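You operate a simulated robot arm through the tools that you are given. There is no shell and no other tool. Be economical: measure what you need, move in short steps, check, and stop when the job is done.

You are at the controls of a simulated robot arm. One attempt, no reset.

TASK
Lift the juice jar's lid, empty the jug in and put the lid back.
Fine: the empty jug goes back where it stood. Set down upright: white jug.

The check looks at the end state, three seconds after you hand in, the way a careful person would. Anything else that was tipped, shoved, dropped, spilled or broken makes it a failure. Lids that push on must go on centred and level and be pressed home; caps that screw on are set level and turned clockwise until they are tight.

THE ROBOT
A 7-joint arm with a two-finger parallel gripper, fixed in place. Base frame: the origin is at the foot of the arm, x ahead of it, y to its left, z up; the work surface is at about z = 0. Lengths are in m, angles in degrees, forces in N, time in s.
With the tool pointing down near the work surface it reaches from about 0.22 to 0.58 m from the base axis. Its first joint turns from -66.0 to 66.0 degrees. Payload 2.5 kg.
Tool frame: the origin (TCP) lies between the finger pads and is the grasp point; the fingertips stand 0.023 m ahead of it; z points along the fingers, y is the line along which they close. Largest opening 0.094 m; finger width 0.038, thickness 0.01; the body of the gripper, 0.054 by 0.096 m, starts 0.039 m behind the TCP.
Orientation is told as [roll, pitch, yaw] about the base's x, y, z axes, in that order, counted from this pose: with the fingers straight down and closing along the base's y, the tool's x points along the base's -x, its y along +y and its z along -z.

THE INTERFACE
- The arm moves only by the tool arm_command. Its argument "commands" is a list of rows, each an object of numbers (a shift or turn left out is 0, a gripper value left out holds the last): "dx", "dy", "dz": the shift along the tool's x, y, z in units of 250 mm (1.0 is 250 mm); "ax", "ay", "az": the turn, a rotation vector about the tool's x, y, z in units of 60 degrees (1.0 is 60 degrees); "claw": the finger opening in mm, from 0 to 94. In form: [{"dx": .., "dy": .., "dz": .., "ax": .., "ay": .., "az": .., "claw": ..}, ...]. A call has 1 to 10 rows; each row is the pose to reach, as a shift and turn from the pose commanded when the call began, along the tool's axes at that moment. A call with a number of a shift or a turn outside -1 to 1 is refused whole. A row lasts 0.2 s, in which the tool goes at most 0.05 m and 8.6 degrees; a call with a longer step from one row to the next is refused whole, and so is a gripper value outside its range. A pose out of reach is approached as far as the arm can. The call stops where the force on the tool passes 90 N (or 10 N more than at its start, if that is more) or the arm is blocked; 0.2 s more then pass. Each finger travels about 0.108 m/s and halts on what it meets, pressing with about 34 N; the grip force reading is that of the motor and also rises with nothing between the fingers. The clock runs only during rows and for 0.2 s after the last one: add rows that repeat a pose to give the fingers time. It gives the time, the measured TCP pose, the force on the tool (base axes), the opening and the grip force at its end, in the units of the frame above (readings bear some noise), with the torque about the TCP (base axes, N m) and any sound that the robot's microphone picked up.
- Cameras (640 x 400 px; columns grow to the right, rows downward): "scene" is fixed at [0.1362, -0.4221, 0.5502]; the picture's right is [0.66, -0.75, 0.00], its down [-0.39, -0.34, -0.86] and it looks along [0.64, 0.56, -0.52] (base axes); focal length 214 px, centre (320, 200). "wrist" rides on the gripper at [0.086, 0.016, -0.075] in the tool frame; the picture's right is [-0.18, 0.98, 0.00], its down [-0.58, -0.11, -0.81] and it looks along [-0.79, -0.15, 0.59] (tool axes); focal length 243 px, centre (320, 200). There is no depth. A picture from a camera that has moved, and an enlarged one, comes with that camera's place and axes in the base frame and with its lens.
- capture(camera): a new picture of that camera. No time passes.
- enlarge(camera, box): a new picture of the part [left, top, right, bottom] of that camera's present view, enlarged. No time passes.
- close_job(): hands the job in; it is judged then, once.

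Go step by step. Nothing tells you positions but the pictures and the camera data: compare them with the known pose of the tool, close in by small moves and look again before you grip or let go. The budget is 120 turns and 64 pictures, counting those below and the enlarged ones. Unless the task says otherwise, let go and move clear before handing in, and close with one line.

The tools are called after "Request:" as a command line: name --argument value ..., lists and objects as JSON in quotes. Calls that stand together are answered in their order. arm_command: Moves the arm, as the interface text tells. Its arguments: {"type":"object","properties":{"commands":{"type":"array"}},"required":["commands"]} The other tools are called the same way: capture (camera) takes a picture; enlarge (camera, box) takes an enlarged picture of a part of a camera's view; close_job () hands the job in.

At the start:

```text
time: 0.0
tcp_pos: [0.2558, -0.1081, 0.575]
tool_rot: [-0.1, 0.0, 0.0]
contact_force: [-0.9, -0.1, -0.7]
torque: [-0.02, -0.01, -0.02]
gripper_width: 0.0938
gripper_force: 0.0
```

scene: 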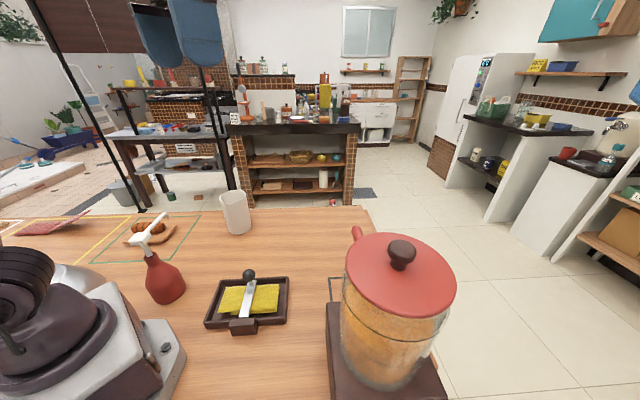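
wrist: 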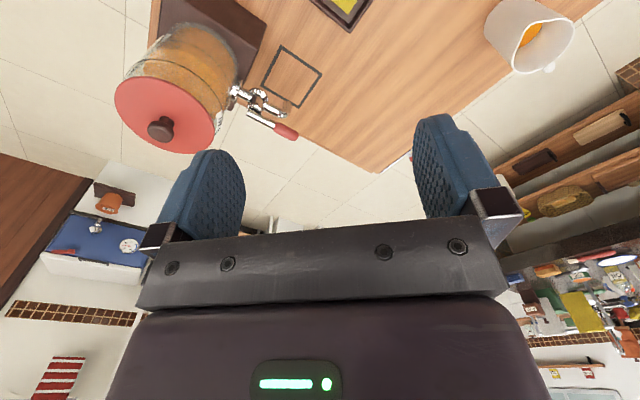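

I see the juice dispenser jar (red lid with a knob, roughly at (0.36,-0.37), knob top z≈0.35) and the white jug roughly at (0.42,0.26). I'll take a closer look at both first.

Request:
enlarge --camera "scene" --box '[310, 210, 470, 400]'

Request:
enlarge --camera "scene" --box '[190, 170, 290, 250]'

Request:
enlarge --camera "wrist" --box '[460, 0, 620, 100]'

Request:
enlarge --camera "wrist" --box '[100, 0, 340, 170]'

```text
2.11 times, centred on (390, 305) of scene
camera zoom: at [0.1362, -0.4221, 0.5502], right [0.66, -0.75, 0.0], down [-0.39, -0.34, -0.86], along [0.64, 0.56, -0.52], focal length 452 px, centre (173, -21)
```

zoom: 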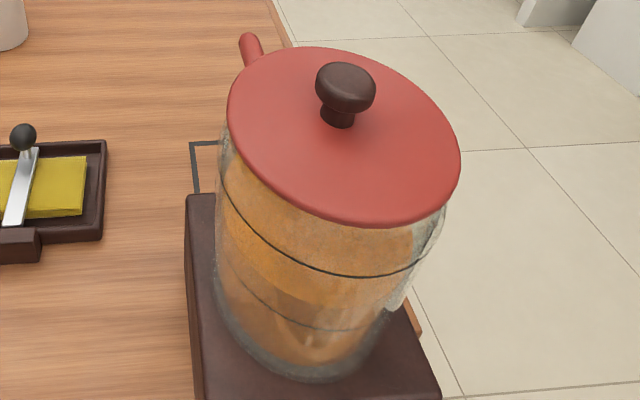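

```text
5.00 times, centred on (240, 210) of scene
camera zoom: at [0.1362, -0.4221, 0.5502], right [0.66, -0.75, 0.0], down [-0.39, -0.34, -0.86], along [0.64, 0.56, -0.52], focal length 1072 px, centre (720, 150)
```

zoom: 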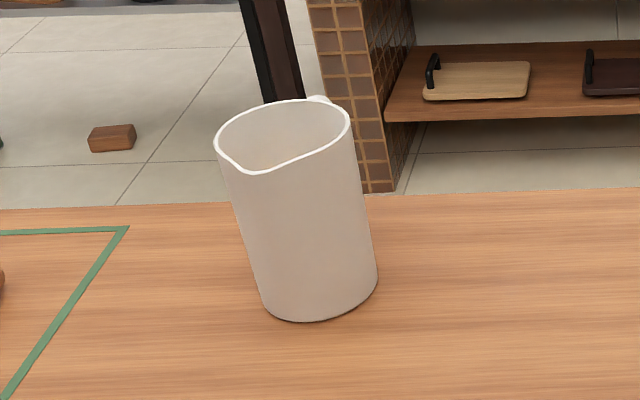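

```text
4.00 times, centred on (540, 50) of wrist
camera zoom: at [0.1687, -0.0918, 0.6512], right [0.18, 0.98, 0.0], down [0.58, -0.11, 0.81], along [0.79, -0.15, -0.59], focal length 970 px, centre (-560, 800)
```

zoom: 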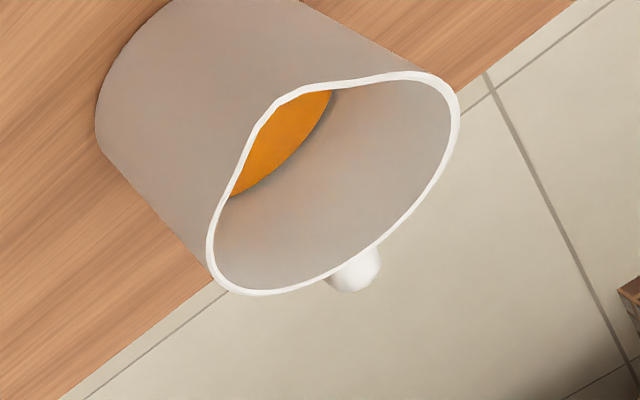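

```text
2.35 times, centred on (220, 85) of wrist
camera zoom: at [0.1687, -0.0918, 0.6512], right [0.18, 0.98, 0.0], down [0.58, -0.11, 0.81], along [0.79, -0.15, -0.59], focal length 571 px, centre (555, 471)
```

zoom: 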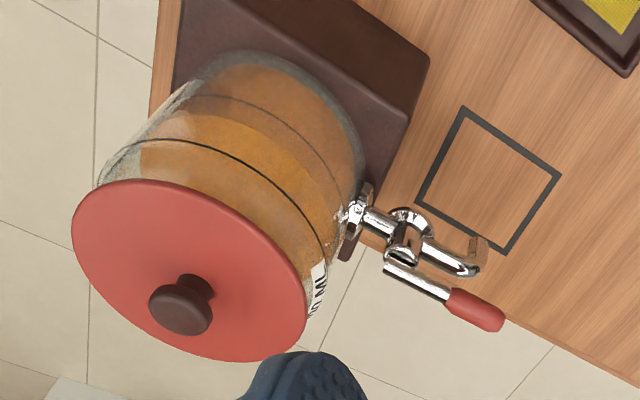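

The jug has a spout towards the base side and a small handle on its far side; its body is nearly as wide as the gripper opens. I'll move the wrist camera over for a better look.

Request:
arm_command --commands '[{"dy": 0.16, "dz": 0.08}, {"dy": 0.32, "dz": 0.16}, {"dy": 0.48, "dz": 0.24}, {"dy": 0.64, "dz": 0.32}, {"dy": 0.8, "dz": 0.4}, {"dy": 0.96, "dz": 0.48}]'

Request:
capture --camera "wrist"

```text
time: 1.4
tcp_pos: [0.2541, 0.1307, 0.454]
tool_rot: [-0.1, -0.1, 0.0]
contact_force: [0.4, -0.3, 0.1]
torque: [0.01, 0.01, 0.0]
gripper_width: 0.094
gripper_force: 0.1
```

```text
57 pictures are left
camera wrist: at [0.1671, 0.1477, 0.5294], right [0.18, 0.98, 0.0], down [0.58, -0.11, 0.81], along [0.79, -0.15, -0.59], focal length 243 px, centre (320, 200)
```

wrist: 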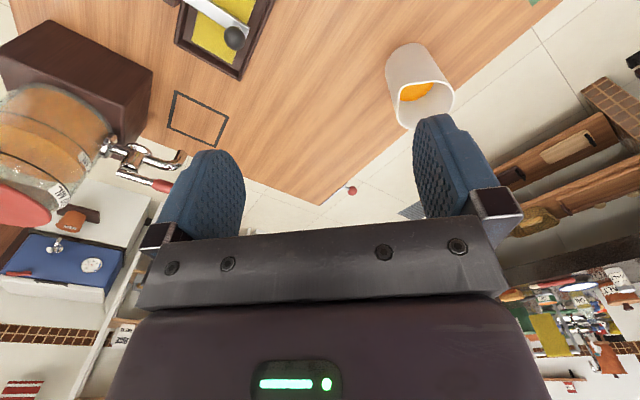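

The jug stands clear on its own. I'll turn the wrist and come lower to measure its width and handle.

Request:
arm_command --commands '[{"dx": -0.053, "dz": 0.077, "az": -0.125}, {"dx": -0.106, "dz": 0.154, "az": -0.25}, {"dx": -0.159, "dz": 0.231, "az": -0.375}, {"dx": -0.212, "dz": 0.308, "az": -0.5}, {"dx": -0.265, "dz": 0.385, "az": -0.625}, {"dx": -0.318, "dz": 0.462, "az": -0.75}, {"dx": -0.371, "dz": 0.539, "az": -0.875}, {"dx": -0.424, "dz": 0.616, "az": -1.0}]'

Request:
capture --camera "wrist"

```text
time: 3.2
tcp_pos: [0.362, 0.1321, 0.3011]
tool_rot: [-0.1, 0.0, 60.2]
contact_force: [0.2, 0.3, -1.1]
torque: [-0.02, -0.02, -0.03]
gripper_width: 0.0939
gripper_force: 0.0
```

```text
56 pictures are left
camera wrist: at [0.304, 0.0653, 0.3773], right [-0.76, 0.65, 0.0], down [0.38, 0.45, 0.81], along [0.52, 0.61, -0.59], focal length 243 px, centre (320, 200)
```

wrist: 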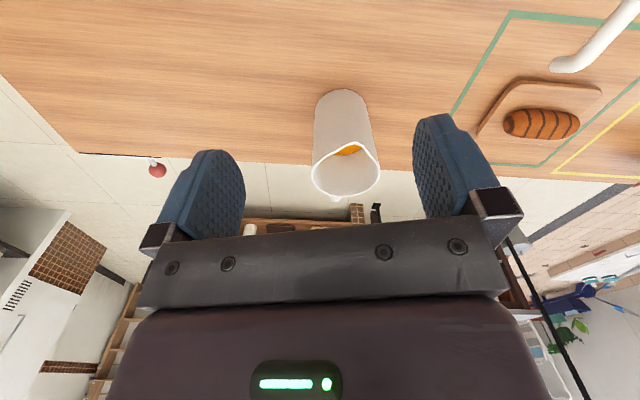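

Request:
enlarge --camera "wrist" --box '[250, 70, 450, 210]'

```text
2.86 times, centred on (350, 140) of wrist
camera zoom: at [0.304, 0.0653, 0.3773], right [-0.76, 0.65, 0.0], down [0.38, 0.45, 0.81], along [0.52, 0.61, -0.59], focal length 693 px, centre (234, 371)
```

zoom: 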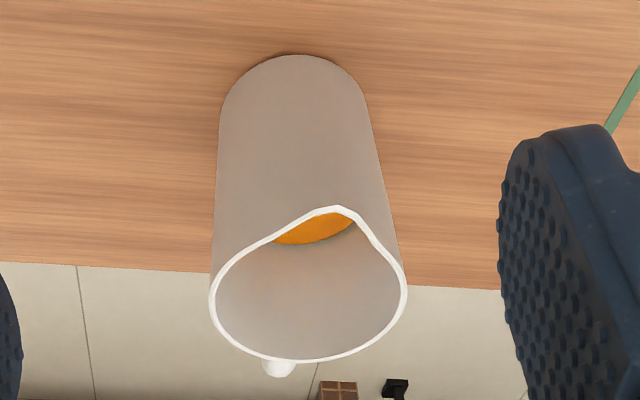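

The jug tapers slightly: about 0.10 m at the rim and 0.091 m at the base, with its axis near (0.435,0.272). I want to see its handle from the side before choosing a grip.

Request:
arm_command --commands '[{"dx": -0.004, "dy": -0.077, "az": -0.125}, {"dx": -0.008, "dy": -0.154, "az": -0.25}, {"dx": -0.012, "dy": -0.231, "az": -0.375}, {"dx": -0.016, "dy": -0.309, "az": -0.5}, {"dx": -0.02, "dy": -0.386, "az": -0.625}, {"dx": -0.024, "dy": -0.463, "az": -0.75}, {"dx": -0.029, "dy": -0.54, "az": -0.875}, {"dx": -0.034, "dy": -0.618, "az": -1.0}]'

Request:
enlarge --camera "wrist" --box '[240, 50, 440, 210]'

```text
time: 5.0
tcp_pos: [0.4996, 0.0602, 0.3011]
tool_rot: [0.0, 0.1, 120.2]
contact_force: [-0.1, -0.3, -0.6]
torque: [-0.02, -0.01, 0.0]
gripper_width: 0.0938
gripper_force: 0.0
```

```text
2.50 times, centred on (340, 130) of wrist
camera zoom: at [0.5282, -0.0217, 0.3776], right [-0.94, -0.33, 0.0], down [-0.2, 0.56, 0.81], along [-0.27, 0.76, -0.59], focal length 606 px, centre (270, 375)
```

zoom: 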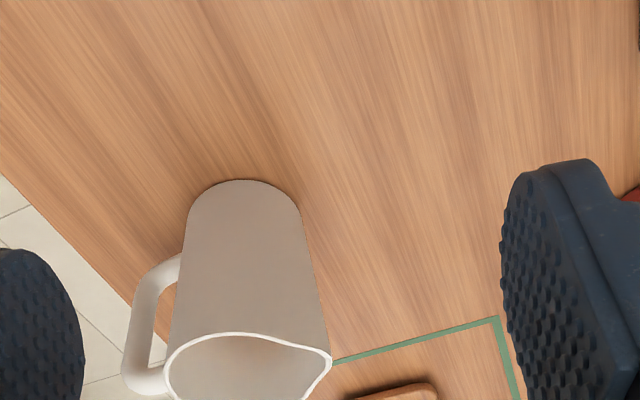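

The handle is a D-loop on the far side at about 44° azimuth, and the body is too wide for a safe outside grip. My plan is to pinch the jug's rim wall from above and pour by turning about tool x. I'll first test, empty-handed and in free air, that the arm reaches the pour attitude.

Request:
arm_command --commands '[{"dz": -0.17, "az": 0.1}, {"dz": -0.34, "az": 0.2}, {"dz": -0.51, "az": 0.3}, {"dz": -0.68, "az": 0.383}]'

Request:
arm_command --commands '[{"ax": 0.14}, {"ax": 0.28}, {"ax": 0.42}, {"ax": 0.56}, {"ax": 0.7}, {"ax": 0.84}, {"ax": 0.92}]'

Request:
arm_command --commands '[{"ax": 0.14}, {"ax": 0.28}, {"ax": 0.42}, {"ax": 0.56}, {"ax": 0.7}, {"ax": 0.84}, {"ax": 0.92}, {"ax": 0.92}]'

```text
time: 6.0
tcp_pos: [0.4995, 0.0598, 0.4692]
tool_rot: [0.0, 0.0, 96.9]
contact_force: [-0.3, -0.1, 0.4]
torque: [0.05, 0.01, 0.01]
gripper_width: 0.0941
gripper_force: 0.1
```

```text
time: 7.6
tcp_pos: [0.5004, 0.062, 0.4708]
tool_rot: [-55.4, 0.1, 96.9]
contact_force: [-0.4, 0.6, -0.2]
torque: [0.01, 0.03, -0.01]
gripper_width: 0.094
gripper_force: 0.1
```

```text
time: 9.4
tcp_pos: [0.4993, 0.0617, 0.4718]
tool_rot: [-110.5, 0.2, 96.9]
contact_force: [0.2, 0.1, -0.5]
torque: [-0.01, 0.03, 0.0]
gripper_width: 0.094
gripper_force: 0.0
```

The arm reaches 110° of tip at r≈0.50, z≈0.47. I'll check a little further, then go back to tool-down.

Request:
arm_command --commands '[{"ax": 0.14}, {"ax": 0.28}, {"ax": 0.33}, {"ax": 0.33}]'

Request:
arm_command --commands '[{"ax": -0.14}, {"ax": -0.28}, {"ax": -0.42}, {"ax": -0.56}, {"ax": -0.7}, {"ax": -0.84}, {"ax": -0.98}]'

Request:
arm_command --commands '[{"ax": -0.14}, {"ax": -0.28}, {"ax": -0.42}, {"ax": -0.56}, {"ax": -0.7}, {"ax": -0.84}, {"ax": -0.98}, {"ax": -0.98}]'

```text
time: 10.4
tcp_pos: [0.4996, 0.062, 0.4713]
tool_rot: [-130.3, 0.1, 97.0]
contact_force: [0.1, 0.8, 0.3]
torque: [0.0, 0.01, -0.03]
gripper_width: 0.094
gripper_force: 0.0
```

```text
time: 12.0
tcp_pos: [0.5, 0.0625, 0.4711]
tool_rot: [-71.5, 0.1, 97.0]
contact_force: [0.5, -0.2, 0.0]
torque: [0.02, 0.0, 0.01]
gripper_width: 0.0939
gripper_force: 0.1
```

```text
time: 13.8
tcp_pos: [0.5005, 0.0611, 0.4707]
tool_rot: [-12.7, 0.1, 97.1]
contact_force: [-0.3, 0.8, 0.3]
torque: [0.01, 0.02, 0.02]
gripper_width: 0.094
gripper_force: 0.1
```

130° is reachable too, so the pour is feasible. Next I level the tool and travel over the jar's knob.

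Request:
arm_command --commands '[{"ax": -0.11}, {"ax": -0.212}]'

Request:
arm_command --commands '[{"dx": 0.117, "dy": 0.056, "az": 0.126}, {"dx": 0.234, "dy": 0.112, "az": 0.252}, {"dx": 0.351, "dy": 0.168, "az": 0.379}, {"dx": 0.468, "dy": 0.224, "az": 0.505}, {"dx": 0.585, "dy": 0.28, "az": 0.631}, {"dx": 0.702, "dy": 0.336, "az": 0.757}, {"dx": 0.82, "dy": 0.39, "az": 0.883}]'

Request:
arm_command --commands '[{"dx": 0.134, "dy": -0.07}, {"dx": 0.268, "dy": -0.14}, {"dx": 0.402, "dy": -0.21}, {"dx": 0.536, "dy": -0.28}, {"dx": 0.67, "dy": -0.35}, {"dx": 0.803, "dy": -0.42}]'

Request:
capture --camera "wrist"

Request:
capture --camera "scene"

```text
time: 14.4
tcp_pos: [0.4986, 0.0615, 0.4713]
tool_rot: [0.2, 0.1, 97.1]
contact_force: [1.0, 0.3, -0.7]
torque: [-0.01, 0.04, -0.01]
gripper_width: 0.0942
gripper_force: 0.2
```

```text
time: 16.0
tcp_pos: [0.4291, -0.1548, 0.4709]
tool_rot: [-0.2, 0.1, 43.9]
contact_force: [-1.1, 0.4, 0.6]
torque: [-0.01, 0.01, 0.01]
gripper_width: 0.094
gripper_force: 0.0
```

```text
time: 17.4
tcp_pos: [0.361, -0.3507, 0.472]
tool_rot: [0.0, 0.0, 44.1]
contact_force: [0.1, 0.5, 0.3]
torque: [-0.01, 0.0, 0.0]
gripper_width: 0.0938
gripper_force: 0.1
out of reach, approached as far as the arm can: row 6
```

```text
53 pictures are left
camera wrist: at [0.2877, -0.3993, 0.5489], right [-0.55, 0.83, 0.0], down [0.49, 0.33, 0.81], along [0.67, 0.44, -0.59], focal length 243 px, centre (320, 200)
```

wrist: 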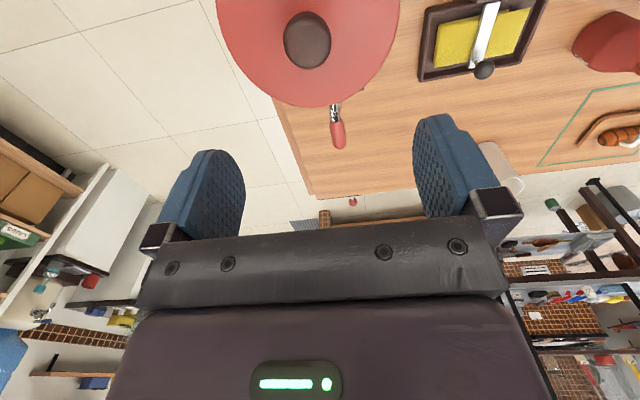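

```text
52 pictures are left
```

scene: 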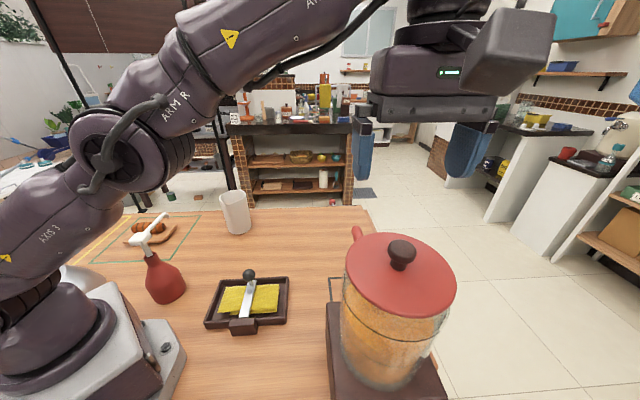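

The knob shows at about (0.356,-0.367), top z≈0.347; at this height that is just past reach, so I'll lower and see where the arm settles.

Request:
arm_command --commands '[{"dz": 0.1}, {"dz": 0.2}, {"dz": 0.28}, {"dz": 0.28}]'

Request:
capture --camera "wrist"

```text
time: 18.4
tcp_pos: [0.3626, -0.3494, 0.402]
tool_rot: [-0.1, 0.2, 44.0]
contact_force: [0.5, -0.7, 1.1]
torque: [0.0, -0.01, -0.02]
gripper_width: 0.0942
gripper_force: 0.0
```

```text
51 pictures are left
camera wrist: at [0.289, -0.3977, 0.4786], right [-0.55, 0.83, 0.0], down [0.49, 0.33, 0.81], along [0.67, 0.44, -0.59], focal length 243 px, centre (320, 200)
```

wrist: 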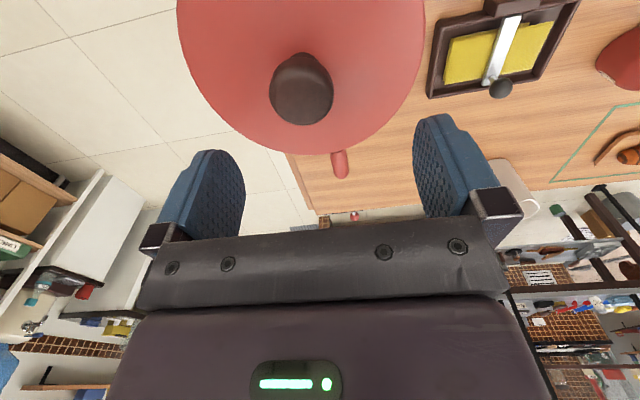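

The knob estimate holds at (0.357,-0.366). I'll centre over it a little lower, then check.

Request:
arm_command --commands '[{"dx": 0.062, "dy": -0.032, "dz": 0.04}, {"dx": 0.062, "dy": -0.032, "dz": 0.07}, {"dx": 0.062, "dy": -0.032, "dz": 0.07}]'

Request:
capture --camera "wrist"

Request:
enlarge --camera "scene" --box '[330, 160, 490, 330]'

```text
time: 19.2
tcp_pos: [0.3569, -0.3671, 0.3853]
tool_rot: [-0.1, 0.1, 44.1]
contact_force: [-0.3, 0.4, -0.1]
torque: [-0.01, 0.03, 0.0]
gripper_width: 0.094
gripper_force: 0.1
```

```text
50 pictures are left
camera wrist: at [0.2828, -0.4143, 0.4607], right [-0.55, 0.83, 0.0], down [0.49, 0.33, 0.81], along [0.67, 0.44, -0.59], focal length 243 px, centre (320, 200)
```

wrist: 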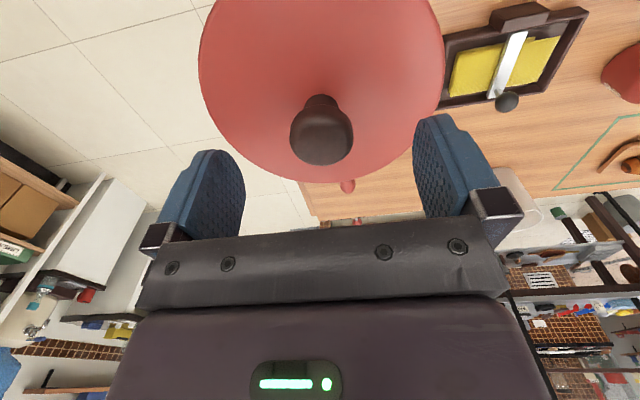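

```text
2.35 times, centred on (410, 245) of scene
camera zoom: at [0.1362, -0.4221, 0.5502], right [0.66, -0.75, 0.0], down [-0.39, -0.34, -0.86], along [0.64, 0.56, -0.52], focal length 505 px, centre (108, 94)
```

zoom: 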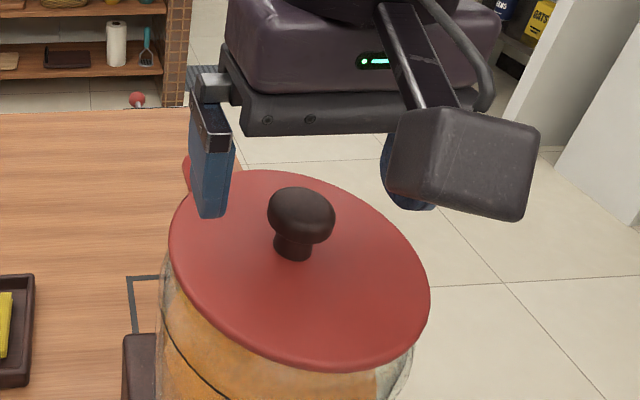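

The knob is centred between the fingers. I'll go down to TCP z≈0.346 and close.

Request:
arm_command --commands '[{"dz": 0.08}, {"dz": 0.156}, {"dz": 0.156}]'

Request:
arm_command --commands '[{"claw": 50}, {"claw": 34}, {"claw": 15}, {"claw": 15}, {"claw": 15}, {"claw": 15}]'

Request:
enlarge --camera "scene" --box '[330, 160, 490, 330]'

```text
time: 20.0
tcp_pos: [0.3574, -0.3661, 0.3554]
tool_rot: [-0.9, 0.1, 44.1]
contact_force: [-6.7, 6.7, 57.8]
torque: [2.35, 2.1, 0.07]
gripper_width: 0.0941
gripper_force: 0.1
```

```text
time: 21.4
tcp_pos: [0.3582, -0.3664, 0.3537]
tool_rot: [-1.0, 0.1, 44.1]
contact_force: [-6.3, 10.5, 51.9]
torque: [0.71, 0.78, -0.04]
gripper_width: 0.033
gripper_force: 33.6
```

```text
2.35 times, centred on (410, 245) of scene
camera zoom: at [0.136, -0.4219, 0.5505], right [0.66, -0.75, 0.0], down [-0.39, -0.34, -0.86], along [0.64, 0.56, -0.52], focal length 505 px, centre (108, 94)
```

zoom: 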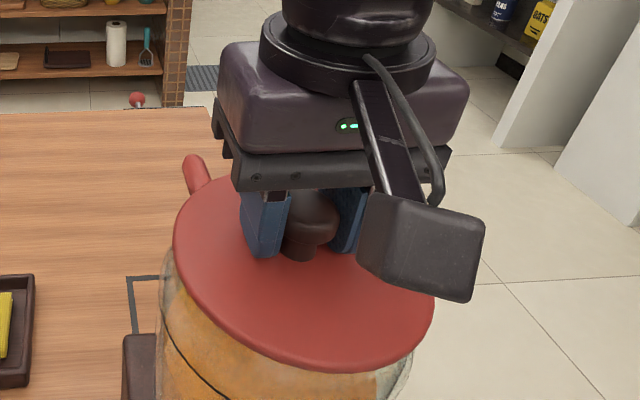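

The fingertips touched the lid (its top is at about 0.331), and the knob is now gripped at 33 mm. I'll lift gently and watch the force.

Request:
arm_command --commands '[{"dz": -0.04}, {"dz": -0.04}]'

Request:
arm_command --commands '[{"dz": -0.04}, {"dz": -0.08}, {"dz": -0.08}]'

Request:
capture --camera "scene"

```text
time: 22.0
tcp_pos: [0.3566, -0.3665, 0.3548]
tool_rot: [0.2, 0.2, 43.9]
contact_force: [1.0, -0.4, 0.4]
torque: [-0.07, -0.02, 0.04]
gripper_width: 0.0326
gripper_force: 34.6
```

```text
time: 22.8
tcp_pos: [0.3576, -0.3662, 0.3754]
tool_rot: [0.0, 0.0, 44.1]
contact_force: [0.4, 0.1, -0.4]
torque: [0.02, 0.01, 0.02]
gripper_width: 0.0327
gripper_force: 34.1
```

```text
47 pictures are left
```

scene: 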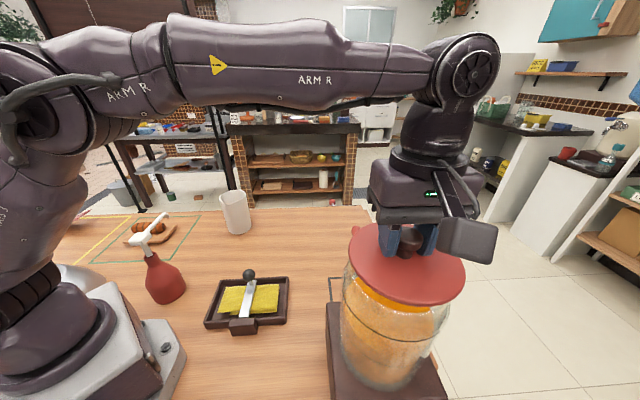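

The lid is free; home TCP was (0.357,-0.3665,0.355) at yaw 44. I'll raise it and carry it to the empty table spot near (0.47,0.04).

Request:
arm_command --commands '[{"dz": -0.06}, {"dz": -0.12}, {"dz": -0.12}]'

Request:
arm_command --commands '[{"dx": -0.145, "dy": 0.085}, {"dx": -0.29, "dy": 0.17}, {"dx": -0.436, "dy": 0.256}, {"dx": -0.581, "dy": 0.341}, {"dx": -0.727, "dy": 0.427}, {"dx": -0.727, "dy": 0.427}]'

Request:
arm_command --commands '[{"dx": -0.145, "dy": 0.085, "dz": 0.1}, {"dx": -0.29, "dy": 0.17, "dz": 0.2}, {"dx": -0.436, "dy": 0.256, "dz": 0.3}, {"dx": -0.581, "dy": 0.341, "dz": 0.4}, {"dx": -0.727, "dy": 0.427, "dz": 0.5}, {"dx": -0.727, "dy": 0.427, "dz": 0.65}, {"dx": -0.727, "dy": 0.427, "dz": 0.8}]'

Request:
capture --camera "scene"

```text
time: 23.6
tcp_pos: [0.357, -0.3645, 0.4055]
tool_rot: [0.0, 0.2, 44.2]
contact_force: [0.4, 0.3, -0.3]
torque: [-0.01, 0.0, -0.02]
gripper_width: 0.0328
gripper_force: 34.2
```

```text
time: 25.0
tcp_pos: [0.4148, -0.163, 0.4054]
tool_rot: [-0.2, 0.1, 44.0]
contact_force: [0.6, 0.5, -0.8]
torque: [-0.02, 0.01, 0.03]
gripper_width: 0.0328
gripper_force: 33.7
```

```text
time: 26.6
tcp_pos: [0.4704, 0.0403, 0.205]
tool_rot: [0.1, 0.1, 44.1]
contact_force: [0.3, 0.1, -0.7]
torque: [0.0, 0.0, 0.01]
gripper_width: 0.0326
gripper_force: 33.7
```

```text
46 pictures are left
```

scene: 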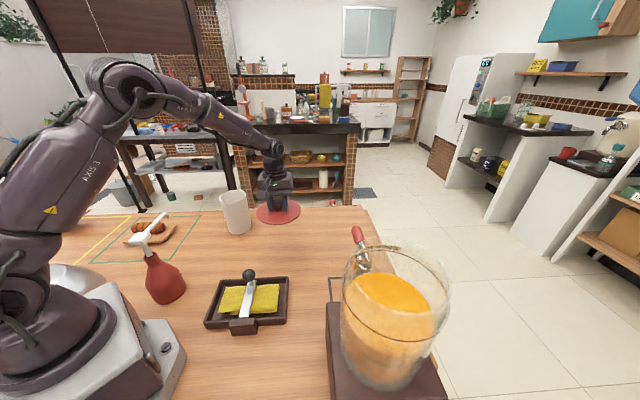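

The jar stands open and the lid hangs level above the free spot. I'll lower it stepwise until it touches.

Request:
arm_command --commands '[{"dz": 0.15}, {"dz": 0.3}, {"dz": 0.45}, {"dz": 0.55}]'

Request:
enlarge --camera "scene" --box '[220, 190, 350, 290]'

```text
time: 27.6
tcp_pos: [0.4708, 0.0399, 0.068]
tool_rot: [-0.1, 0.1, 44.1]
contact_force: [0.8, -0.8, -0.1]
torque: [0.0, -0.03, 0.01]
gripper_width: 0.0327
gripper_force: 33.8
```

```text
4.00 times, centred on (285, 240) of scene
camera zoom: at [0.1362, -0.4221, 0.5502], right [0.66, -0.75, 0.0], down [-0.39, -0.34, -0.86], along [0.64, 0.56, -0.52], focal length 858 px, centre (460, 40)
```

zoom: 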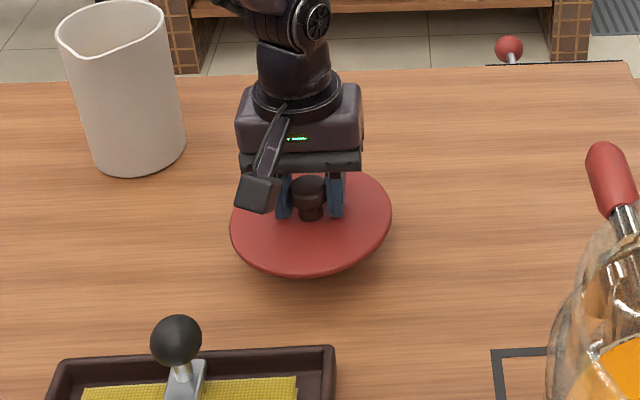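

Still a few centimetres clear. I continue in small steps.

Request:
arm_command --commands '[{"dz": 0.03}, {"dz": 0.06}, {"dz": 0.06}]'

Request:
arm_command --commands '[{"dz": 0.02}, {"dz": 0.02}]'

Request:
arm_command --commands '[{"dz": 0.016}, {"dz": 0.016}]'

```text
time: 28.4
tcp_pos: [0.4702, 0.0402, 0.0518]
tool_rot: [-0.2, 0.1, 44.1]
contact_force: [-0.5, -0.5, 0.1]
torque: [-0.02, 0.03, -0.01]
gripper_width: 0.0329
gripper_force: 33.8
```

```text
time: 29.0
tcp_pos: [0.4703, 0.039, 0.0469]
tool_rot: [-0.2, 0.1, 44.0]
contact_force: [0.3, 0.1, -1.0]
torque: [-0.03, -0.01, -0.01]
gripper_width: 0.0327
gripper_force: 34.1
```

```text
time: 29.6
tcp_pos: [0.4692, 0.0395, 0.044]
tool_rot: [-0.1, 0.1, 44.1]
contact_force: [-0.6, 0.1, -1.5]
torque: [0.02, 0.02, 0.01]
gripper_width: 0.0327
gripper_force: 33.9
```

Request:
arm_command --commands '[{"dz": 0.016}, {"dz": 0.016}]'

Request:
arm_command --commands '[{"dz": 0.012}, {"dz": 0.012}]'

Request:
enlarge --camera "scene" --box '[245, 215, 325, 275]'

```text
time: 30.2
tcp_pos: [0.4706, 0.0391, 0.0385]
tool_rot: [-0.1, 0.0, 44.2]
contact_force: [-0.3, 0.8, -1.3]
torque: [0.01, 0.02, -0.02]
gripper_width: 0.0327
gripper_force: 33.8
```

```text
time: 30.8
tcp_pos: [0.4705, 0.0395, 0.0364]
tool_rot: [-0.1, 0.2, 44.2]
contact_force: [0.0, -0.9, 0.8]
torque: [0.09, 0.04, 0.02]
gripper_width: 0.0326
gripper_force: 33.7
```

```text
6.67 times, centred on (285, 245) of scene
camera zoom: at [0.1362, -0.4221, 0.5502], right [0.66, -0.75, 0.0], down [-0.39, -0.34, -0.86], along [0.64, 0.56, -0.52], focal length 1430 px, centre (553, -100)
```

zoom: 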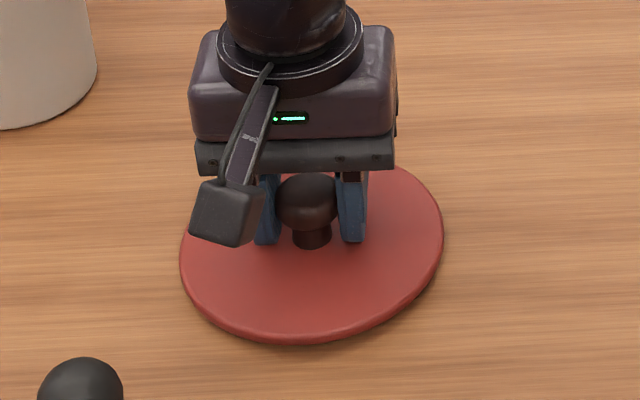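

It is just touching. One more millimetre or two, then I open and rise.

Request:
arm_command --commands '[{"dz": 0.008}, {"dz": 0.008}]'

Request:
arm_command --commands '[{"claw": 50}, {"claw": 70}, {"claw": 80}, {"claw": 80}]'

Request:
arm_command --commands '[{"dz": -0.15}, {"dz": -0.3}, {"dz": -0.45}, {"dz": -0.6}, {"dz": -0.75}, {"dz": -0.9}, {"dz": -0.9, "claw": 94}]'

Request:
capture --camera "scene"

```text
time: 31.4
tcp_pos: [0.4713, 0.0402, 0.0357]
tool_rot: [0.0, -0.1, 44.1]
contact_force: [-13.2, -0.7, 36.3]
torque: [-0.17, 0.57, -0.05]
gripper_width: 0.0327
gripper_force: 33.9
```

```text
time: 32.4
tcp_pos: [0.4714, 0.0388, 0.036]
tool_rot: [-0.2, -0.1, 43.9]
contact_force: [6.4, -6.1, 27.4]
torque: [0.43, 0.6, 0.01]
gripper_width: 0.0756
gripper_force: 0.1
```

```text
time: 34.0
tcp_pos: [0.4698, 0.039, 0.2593]
tool_rot: [-0.1, 0.1, 44.0]
contact_force: [0.4, 0.1, 0.2]
torque: [0.0, 0.01, -0.04]
gripper_width: 0.0941
gripper_force: 0.0
```

```text
43 pictures are left
```

scene: 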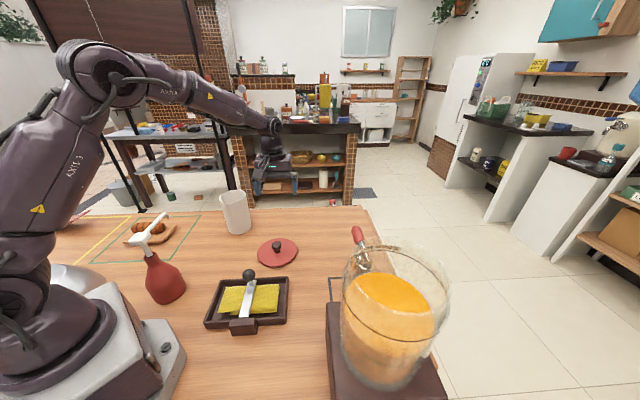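

The lid lies flat on the table. Next I position near the jug with yaw 90 (fingers closing along x) to pinch its wall at its +x side, clear of the handle, and take a measuring picture.

Request:
arm_command --commands '[{"dx": -0.082, "dy": 0.069, "az": -0.128, "claw": 50}, {"dx": -0.165, "dy": 0.138, "az": -0.256}, {"dx": -0.247, "dy": 0.207, "az": -0.384}, {"dx": -0.33, "dy": 0.275, "az": -0.511}, {"dx": -0.412, "dy": 0.344, "az": -0.639}, {"dx": -0.494, "dy": 0.413, "az": -0.767}, {"dx": -0.494, "dy": 0.413, "az": -0.767}]'

Request:
enlarge --camera "wrist" --box '[160, 0, 480, 200]'

```text
time: 35.6
tcp_pos: [0.4872, 0.1998, 0.259]
tool_rot: [-0.1, 0.1, 90.2]
contact_force: [-0.3, -0.2, -0.1]
torque: [-0.02, 0.0, 0.04]
gripper_width: 0.0501
gripper_force: 0.0
```

```text
2.00 times, centred on (320, 100) of wrist
camera zoom: at [0.471, 0.1138, 0.3353], right [-0.98, 0.18, 0.0], down [0.11, 0.58, 0.81], along [0.15, 0.79, -0.59], focal length 485 px, centre (320, 400)
```

zoom: 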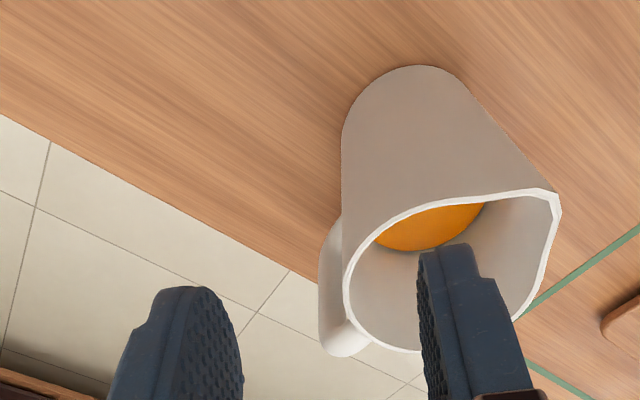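

The rim's +x edge sits at about (0.490,0.275), rim height ≈0.147, jug centre ≈(0.442,0.278). I move directly above the pinch point and check before descending.

Request:
arm_command --commands '[{"dx": -0.15, "dy": -0.005}, {"dx": -0.3, "dy": -0.005}, {"dx": -0.3, "dy": -0.005, "dz": 0.14}, {"dx": -0.3, "dy": -0.005, "dz": 0.24}, {"dx": -0.3, "dy": -0.005, "dz": 0.24}]'

Request:
capture --camera "wrist"

Request:
enlarge --camera "scene" --box '[190, 140, 310, 240]'

```text
time: 36.8
tcp_pos: [0.4887, 0.2761, 0.1992]
tool_rot: [0.0, 0.1, 90.1]
contact_force: [-0.7, -0.2, -0.1]
torque: [0.03, 0.0, 0.0]
gripper_width: 0.0501
gripper_force: 0.0
```

```text
41 pictures are left
camera wrist: at [0.4717, 0.1889, 0.2742], right [-0.98, 0.18, 0.0], down [0.11, 0.58, 0.81], along [0.15, 0.79, -0.59], focal length 243 px, centre (320, 200)
```

wrist: 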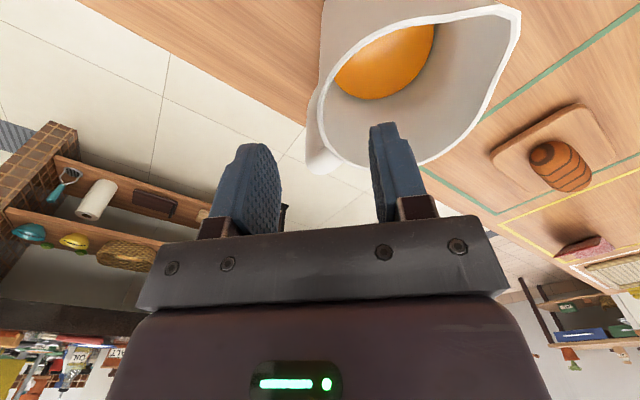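

```text
4.00 times, centred on (250, 190) of scene
camera zoom: at [0.1362, -0.4221, 0.5502], right [0.66, -0.75, 0.0], down [-0.39, -0.34, -0.86], along [0.64, 0.56, -0.52], focal length 858 px, centre (600, 240)
```

zoom: 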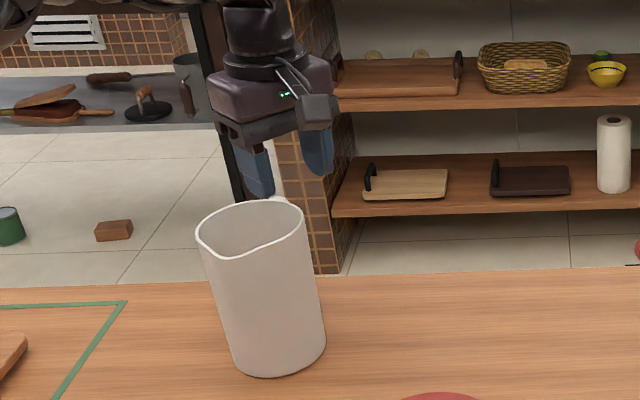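

The wall lies between the open fingers and the handle is clear of them. I'll descend to TCP z≈0.127 and look.

Request:
arm_command --commands '[{"dz": 0.08}, {"dz": 0.16}, {"dz": 0.23}, {"dz": 0.285}, {"dz": 0.285}]'

Request:
capture --camera "wrist"

Request:
enlarge --camera "scene" --box '[190, 140, 310, 240]'

```text
time: 38.0
tcp_pos: [0.4891, 0.2746, 0.1278]
tool_rot: [0.0, 0.0, 90.1]
contact_force: [-0.8, -0.1, 0.7]
torque: [-0.01, -0.02, -0.01]
gripper_width: 0.0503
gripper_force: 0.1
```

```text
39 pictures are left
camera wrist: at [0.4715, 0.1884, 0.2036], right [-0.98, 0.18, 0.0], down [0.11, 0.58, 0.81], along [0.15, 0.79, -0.59], focal length 243 px, centre (320, 200)
```

wrist: 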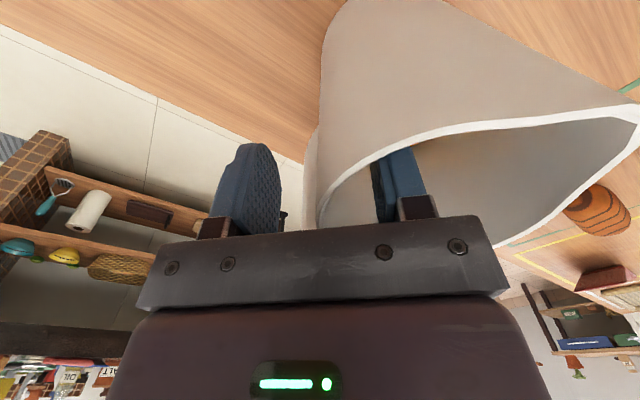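

```text
4.00 times, centred on (250, 190) of scene
camera zoom: at [0.1362, -0.4221, 0.5502], right [0.66, -0.75, 0.0], down [-0.39, -0.34, -0.86], along [0.64, 0.56, -0.52], focal length 858 px, centre (600, 240)
```

zoom: 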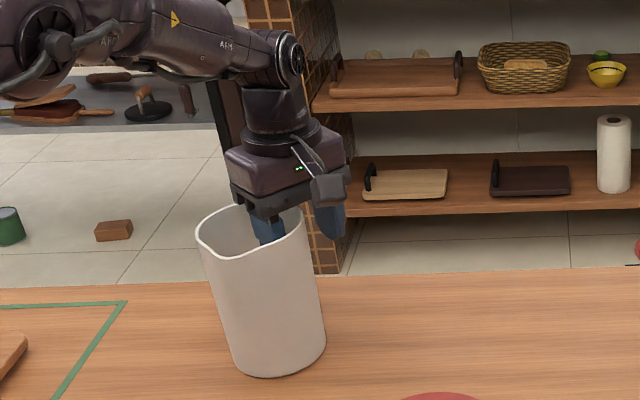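

One finger is inside and one outside, with no contact. I'll go 7 mm deeper and close on the wall.

Request:
arm_command --commands '[{"dz": 0.028}, {"dz": 0.028}]'

Request:
arm_command --commands '[{"claw": 30}, {"claw": 15}, {"claw": 0}, {"claw": 0}, {"claw": 0}, {"claw": 0}]'

Request:
enlarge --camera "wrist" --box '[200, 20, 480, 220]'

Request:
enlarge --camera "scene" --box '[190, 140, 310, 240]'

```text
time: 38.6
tcp_pos: [0.487, 0.2743, 0.1216]
tool_rot: [0.0, 0.1, 90.1]
contact_force: [-0.1, -0.3, 0.5]
torque: [-0.01, 0.01, -0.01]
gripper_width: 0.0502
gripper_force: 0.1
```

```text
time: 40.0
tcp_pos: [0.4878, 0.2757, 0.1216]
tool_rot: [0.0, 0.0, 90.1]
contact_force: [-5.3, 3.6, 13.3]
torque: [0.25, 1.86, -0.3]
gripper_width: 0.0123
gripper_force: 34.0
```

```text
2.00 times, centred on (340, 120) of wrist
camera zoom: at [0.4709, 0.1893, 0.197], right [-0.98, 0.18, 0.0], down [0.11, 0.58, 0.81], along [0.15, 0.79, -0.59], focal length 485 px, centre (280, 360)
```

zoom: 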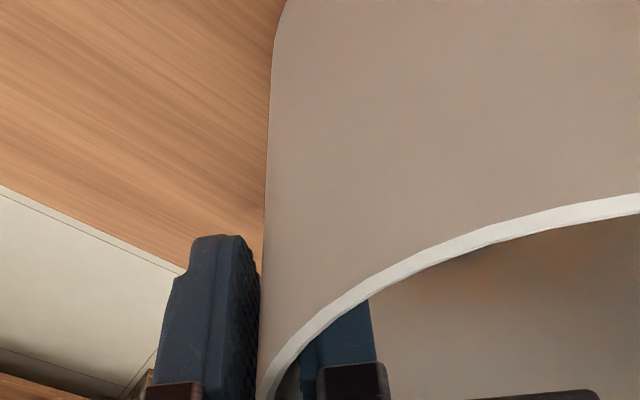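

```text
4.00 times, centred on (250, 190) of scene
camera zoom: at [0.1361, -0.4221, 0.5502], right [0.66, -0.75, 0.0], down [-0.39, -0.34, -0.86], along [0.64, 0.56, -0.52], focal length 858 px, centre (600, 240)
```

zoom: 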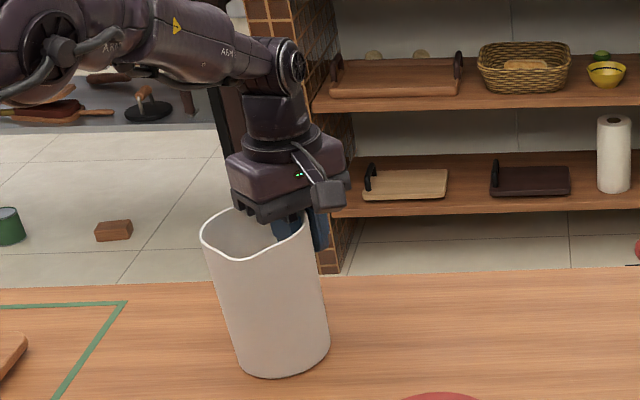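

The wall is gripped at 12 mm; the jug nudged ~3–4 mm in the process. I'll lift a little and check that it stays level.

Request:
arm_command --commands '[{"dz": -0.03}, {"dz": -0.06}, {"dz": -0.1}, {"dz": -0.1}]'

Request:
enlarge --camera "scene" --box '[190, 140, 310, 240]'

```text
time: 41.0
tcp_pos: [0.4891, 0.2753, 0.145]
tool_rot: [0.0, 0.1, 90.1]
contact_force: [0.4, 0.0, -5.3]
torque: [0.01, -0.15, -0.03]
gripper_width: 0.012
gripper_force: 34.3
```

```text
4.00 times, centred on (250, 190) of scene
camera zoom: at [0.1362, -0.4221, 0.5502], right [0.66, -0.75, 0.0], down [-0.39, -0.34, -0.86], along [0.64, 0.56, -0.52], focal length 858 px, centre (600, 240)
```

zoom: 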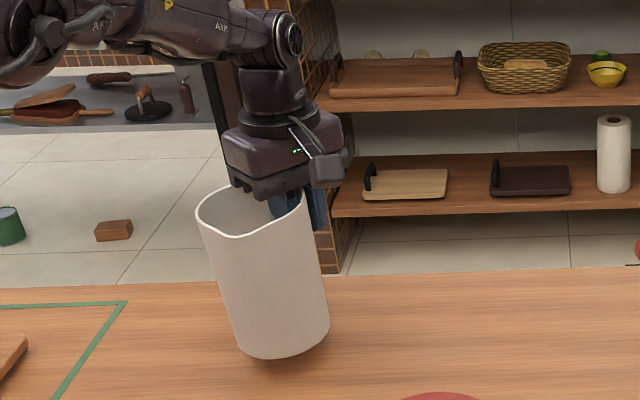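

The jug hangs securely, about 0.5 kg and still level. I'll raise it, then carry it upright towards the jar, turning to yaw 44.

Request:
arm_command --commands '[{"dz": -0.08}, {"dz": -0.18}, {"dz": -0.28}, {"dz": -0.38}, {"dz": -0.48}, {"dz": -0.48}]'

Request:
arm_command --commands '[{"dx": 0.04, "dy": 0.015, "dz": -0.03, "az": 0.04}, {"dx": 0.12, "dy": 0.04, "dz": -0.1, "az": 0.13}, {"dx": 0.22, "dy": 0.075, "dz": -0.17, "az": 0.24}, {"dx": 0.32, "dy": 0.11, "dz": -0.25, "az": 0.35}, {"dx": 0.42, "dy": 0.14, "dz": -0.33, "az": 0.46}, {"dx": 0.52, "dy": 0.175, "dz": -0.41, "az": 0.57}, {"dx": 0.61, "dy": 0.206, "dz": -0.48, "az": 0.67}, {"dx": 0.67, "dy": 0.226, "dz": -0.52, "az": 0.735}, {"dx": 0.7, "dy": 0.236, "dz": -0.54, "az": 0.768}, {"dx": 0.7, "dy": 0.236, "dz": -0.54, "az": 0.768}]'

Request:
capture --camera "wrist"

Request:
capture --camera "scene"

```text
time: 42.4
tcp_pos: [0.4911, 0.2753, 0.2636]
tool_rot: [0.0, 0.1, 90.1]
contact_force: [0.7, 0.1, -4.8]
torque: [-0.01, -0.18, 0.05]
gripper_width: 0.012
gripper_force: 34.6
```

```text
time: 44.6
tcp_pos: [0.4289, 0.1006, 0.4006]
tool_rot: [0.0, 0.1, 44.0]
contact_force: [-0.1, 0.2, -5.2]
torque: [-0.17, -0.05, 0.01]
gripper_width: 0.0121
gripper_force: 34.0
```

```text
34 pictures are left
camera wrist: at [0.3555, 0.0522, 0.4768], right [-0.55, 0.84, 0.0], down [0.5, 0.33, 0.81], along [0.67, 0.44, -0.59], focal length 243 px, centre (320, 200)
```

wrist: 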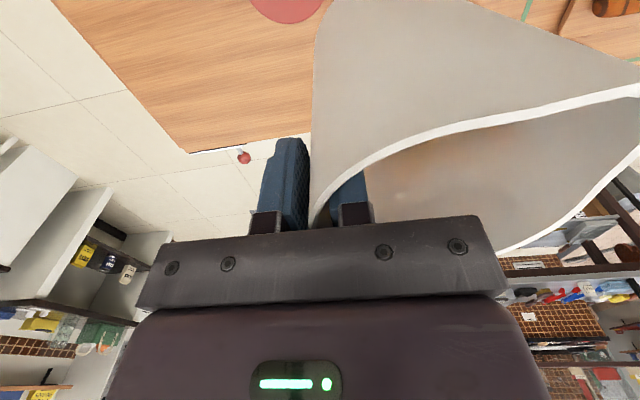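

```text
33 pictures are left
```

scene: 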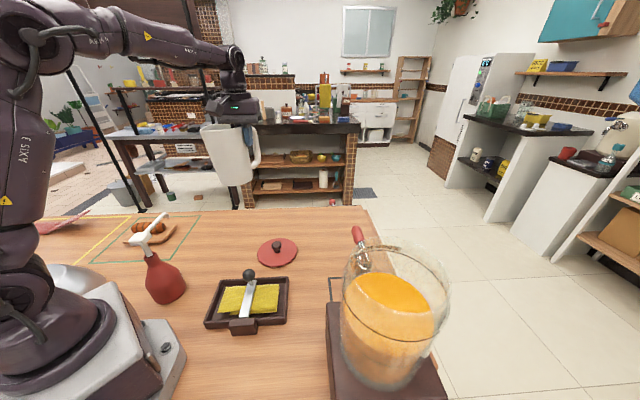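

The juice in the jug stands about 6 cm deep, so nothing leaves it before ~60° of tip. I'll carry on to the pre-pour point just inside of the jar.

Request:
arm_command --commands '[{"dx": 0.05, "dy": -0.03, "dz": -0.01}, {"dx": 0.15, "dy": -0.09, "dz": -0.03}, {"dx": 0.27, "dy": -0.163, "dz": -0.05}, {"dx": 0.39, "dy": -0.236, "dz": -0.075}, {"dx": 0.51, "dy": -0.309, "dz": -0.1}, {"dx": 0.63, "dy": -0.382, "dz": -0.12}, {"dx": 0.71, "dy": -0.43, "dz": -0.135}, {"dx": 0.738, "dy": -0.447, "dz": -0.14}]'

Request:
arm_command --commands '[{"dx": 0.05, "dy": -0.03, "dz": -0.01}, {"dx": 0.15, "dy": -0.09, "dz": -0.03}, {"dx": 0.27, "dy": -0.163, "dz": -0.05}, {"dx": 0.39, "dy": -0.236, "dz": -0.075}, {"dx": 0.51, "dy": -0.309, "dz": -0.1}, {"dx": 0.63, "dy": -0.382, "dz": -0.12}, {"dx": 0.71, "dy": -0.43, "dz": -0.135}, {"dx": 0.738, "dy": -0.447, "dz": -0.14}, {"dx": 0.738, "dy": -0.447, "dz": -0.14}]'

Request:
capture --camera "scene"

```text
time: 46.4
tcp_pos: [0.3744, -0.1079, 0.4365]
tool_rot: [0.0, 0.1, 43.9]
contact_force: [0.1, -0.4, -4.9]
torque: [-0.16, -0.09, -0.03]
gripper_width: 0.012
gripper_force: 34.1
```

```text
time: 48.4
tcp_pos: [0.3204, -0.3171, 0.4712]
tool_rot: [0.1, 0.1, 44.0]
contact_force: [0.0, 0.0, -4.4]
torque: [-0.14, -0.09, 0.02]
gripper_width: 0.012
gripper_force: 34.2
```

```text
32 pictures are left
```

scene: 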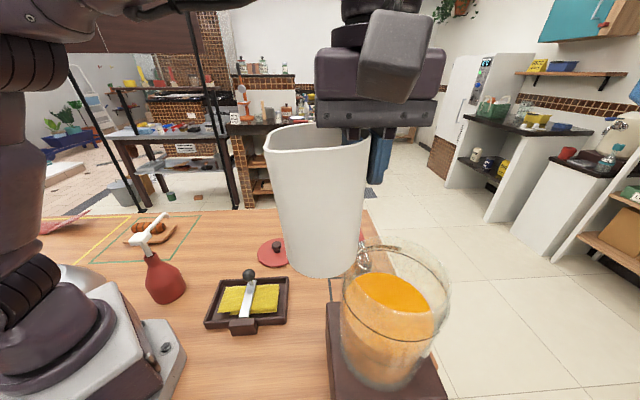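

In place, level, and clear of the jar rim. I begin tipping to 40° while moving outward so the lip comes over the jar.

Request:
arm_command --commands '[{"ax": 0.083, "dy": -0.04, "dz": -0.012}, {"ax": 0.167, "dy": -0.1, "dz": -0.032}, {"ax": 0.25, "dy": -0.16, "dz": -0.052}, {"ax": 0.333, "dy": -0.22, "dz": -0.072}, {"ax": 0.417, "dy": -0.28, "dz": -0.088}, {"ax": 0.5, "dy": -0.34, "dz": -0.104}, {"ax": 0.583, "dy": -0.4, "dz": -0.112}, {"ax": 0.667, "dy": -0.46, "dz": -0.12}, {"ax": 0.667, "dy": -0.46, "dz": -0.12}]'

Request:
capture --camera "scene"

```text
time: 50.4
tcp_pos: [0.4008, -0.4004, 0.5021]
tool_rot: [-40.1, 0.1, 44.1]
contact_force: [0.4, 0.3, -4.5]
torque: [0.0, 0.07, -0.01]
gripper_width: 0.0122
gripper_force: 33.8
```

```text
31 pictures are left
```

scene: 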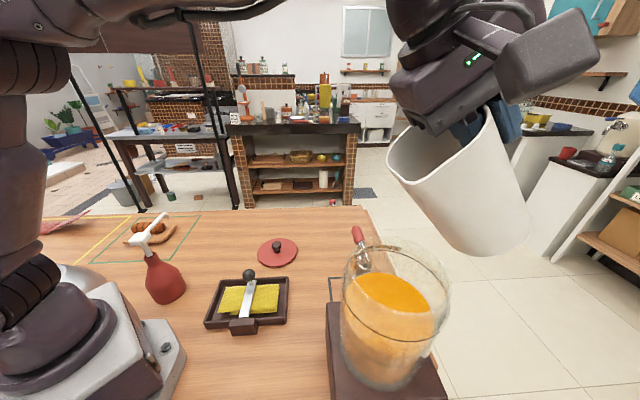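

The lip is above the jar's near half. I'll bring it lower and further out, to 57°, just before the juice should start.

Request:
arm_command --commands '[{"ax": 0.07, "dz": 0.05}, {"ax": 0.14, "dz": 0.1}, {"ax": 0.21, "dz": 0.15, "dy": -0.004}, {"ax": 0.283, "dz": 0.2, "dy": -0.008}, {"ax": 0.283, "dz": 0.2, "dy": -0.008}]'

Request:
capture --camera "scene"

Request:
capture --camera "wrist"

```text
time: 51.6
tcp_pos: [0.4233, -0.424, 0.4638]
tool_rot: [-57.2, 0.1, 44.0]
contact_force: [-0.2, -0.4, -5.2]
torque: [0.05, 0.1, 0.0]
gripper_width: 0.0121
gripper_force: 34.4
```

```text
30 pictures are left
```

scene: 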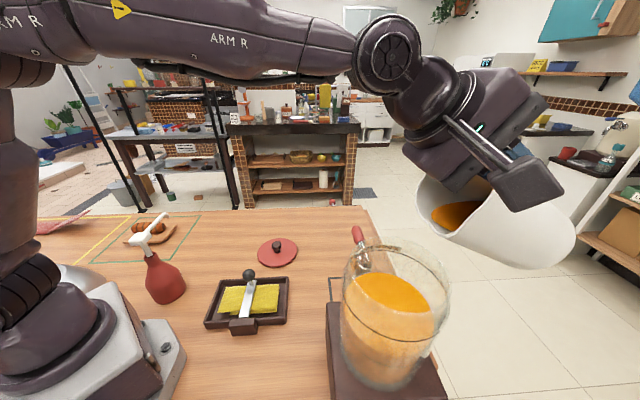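

```text
29 pictures are left
camera wrist: at [0.3108, -0.4324, 0.4924], right [-0.24, 0.51, -0.83], down [-0.01, 0.85, 0.53], along [0.97, 0.14, -0.2], focal length 243 px, centre (320, 200)
```

wrist: 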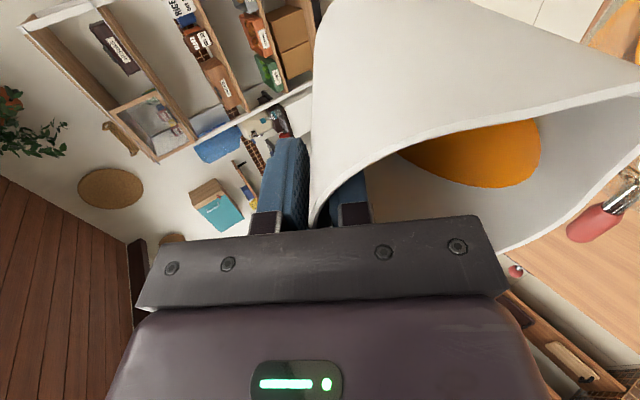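

The juice is near the lip at the spout side, which sits a bit off the jar's centre line. I'll shift 15 mm sideways and tip slowly to 70°.

Request:
arm_command --commands '[{"dx": -0.03}, {"dx": -0.06}, {"dx": -0.06, "ax": 0.043, "dy": 0.01, "dz": -0.009}, {"dx": -0.06, "ax": 0.086, "dy": 0.02, "dz": -0.018}, {"dx": -0.06, "ax": 0.13, "dy": 0.03, "dz": -0.027}, {"dx": -0.06, "ax": 0.173, "dy": 0.04, "dz": -0.036}, {"dx": -0.06, "ax": 0.217, "dy": 0.048, "dz": -0.045}]'

Request:
capture --camera "scene"

```text
time: 53.2
tcp_pos: [0.4217, -0.402, 0.4607]
tool_rot: [-70.3, 0.1, 44.0]
contact_force: [-0.7, -0.2, -4.4]
torque: [0.12, 0.13, -0.02]
gripper_width: 0.0117
gripper_force: 33.7
```

```text
28 pictures are left
```

scene: 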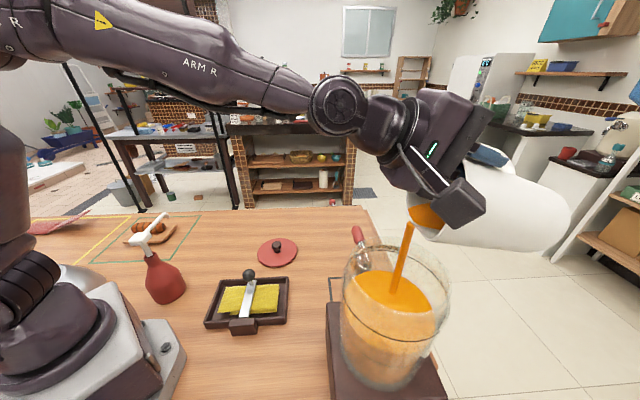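

The stream falls cleanly into the jar's middle. I'll hold, then tip further to 83°.

Request:
arm_command --commands '[{"dx": 0}, {"dx": 0}, {"ax": 0.043, "dy": 0.004, "dz": -0.015}, {"ax": 0.086, "dy": 0.009, "dz": -0.03}, {"ax": 0.13, "dy": 0.013, "dz": -0.045}, {"ax": 0.173, "dy": 0.018, "dz": -0.06}, {"ax": 0.217, "dy": 0.022, "dz": -0.073}, {"ax": 0.217, "dy": 0.022, "dz": -0.073}, {"ax": 0.217, "dy": 0.022, "dz": -0.073}]'

Request:
capture --camera "scene"

```text
time: 55.2
tcp_pos: [0.41, -0.3896, 0.4616]
tool_rot: [-83.0, 0.1, 44.0]
contact_force: [0.2, 0.3, -2.2]
torque: [0.08, 0.11, -0.04]
gripper_width: 0.0119
gripper_force: 34.0
```

```text
27 pictures are left
```

scene: 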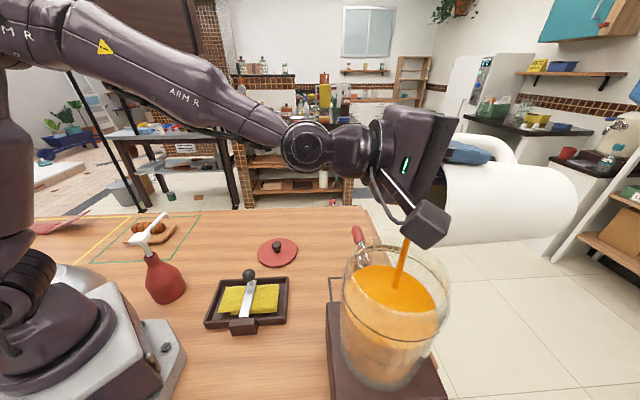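

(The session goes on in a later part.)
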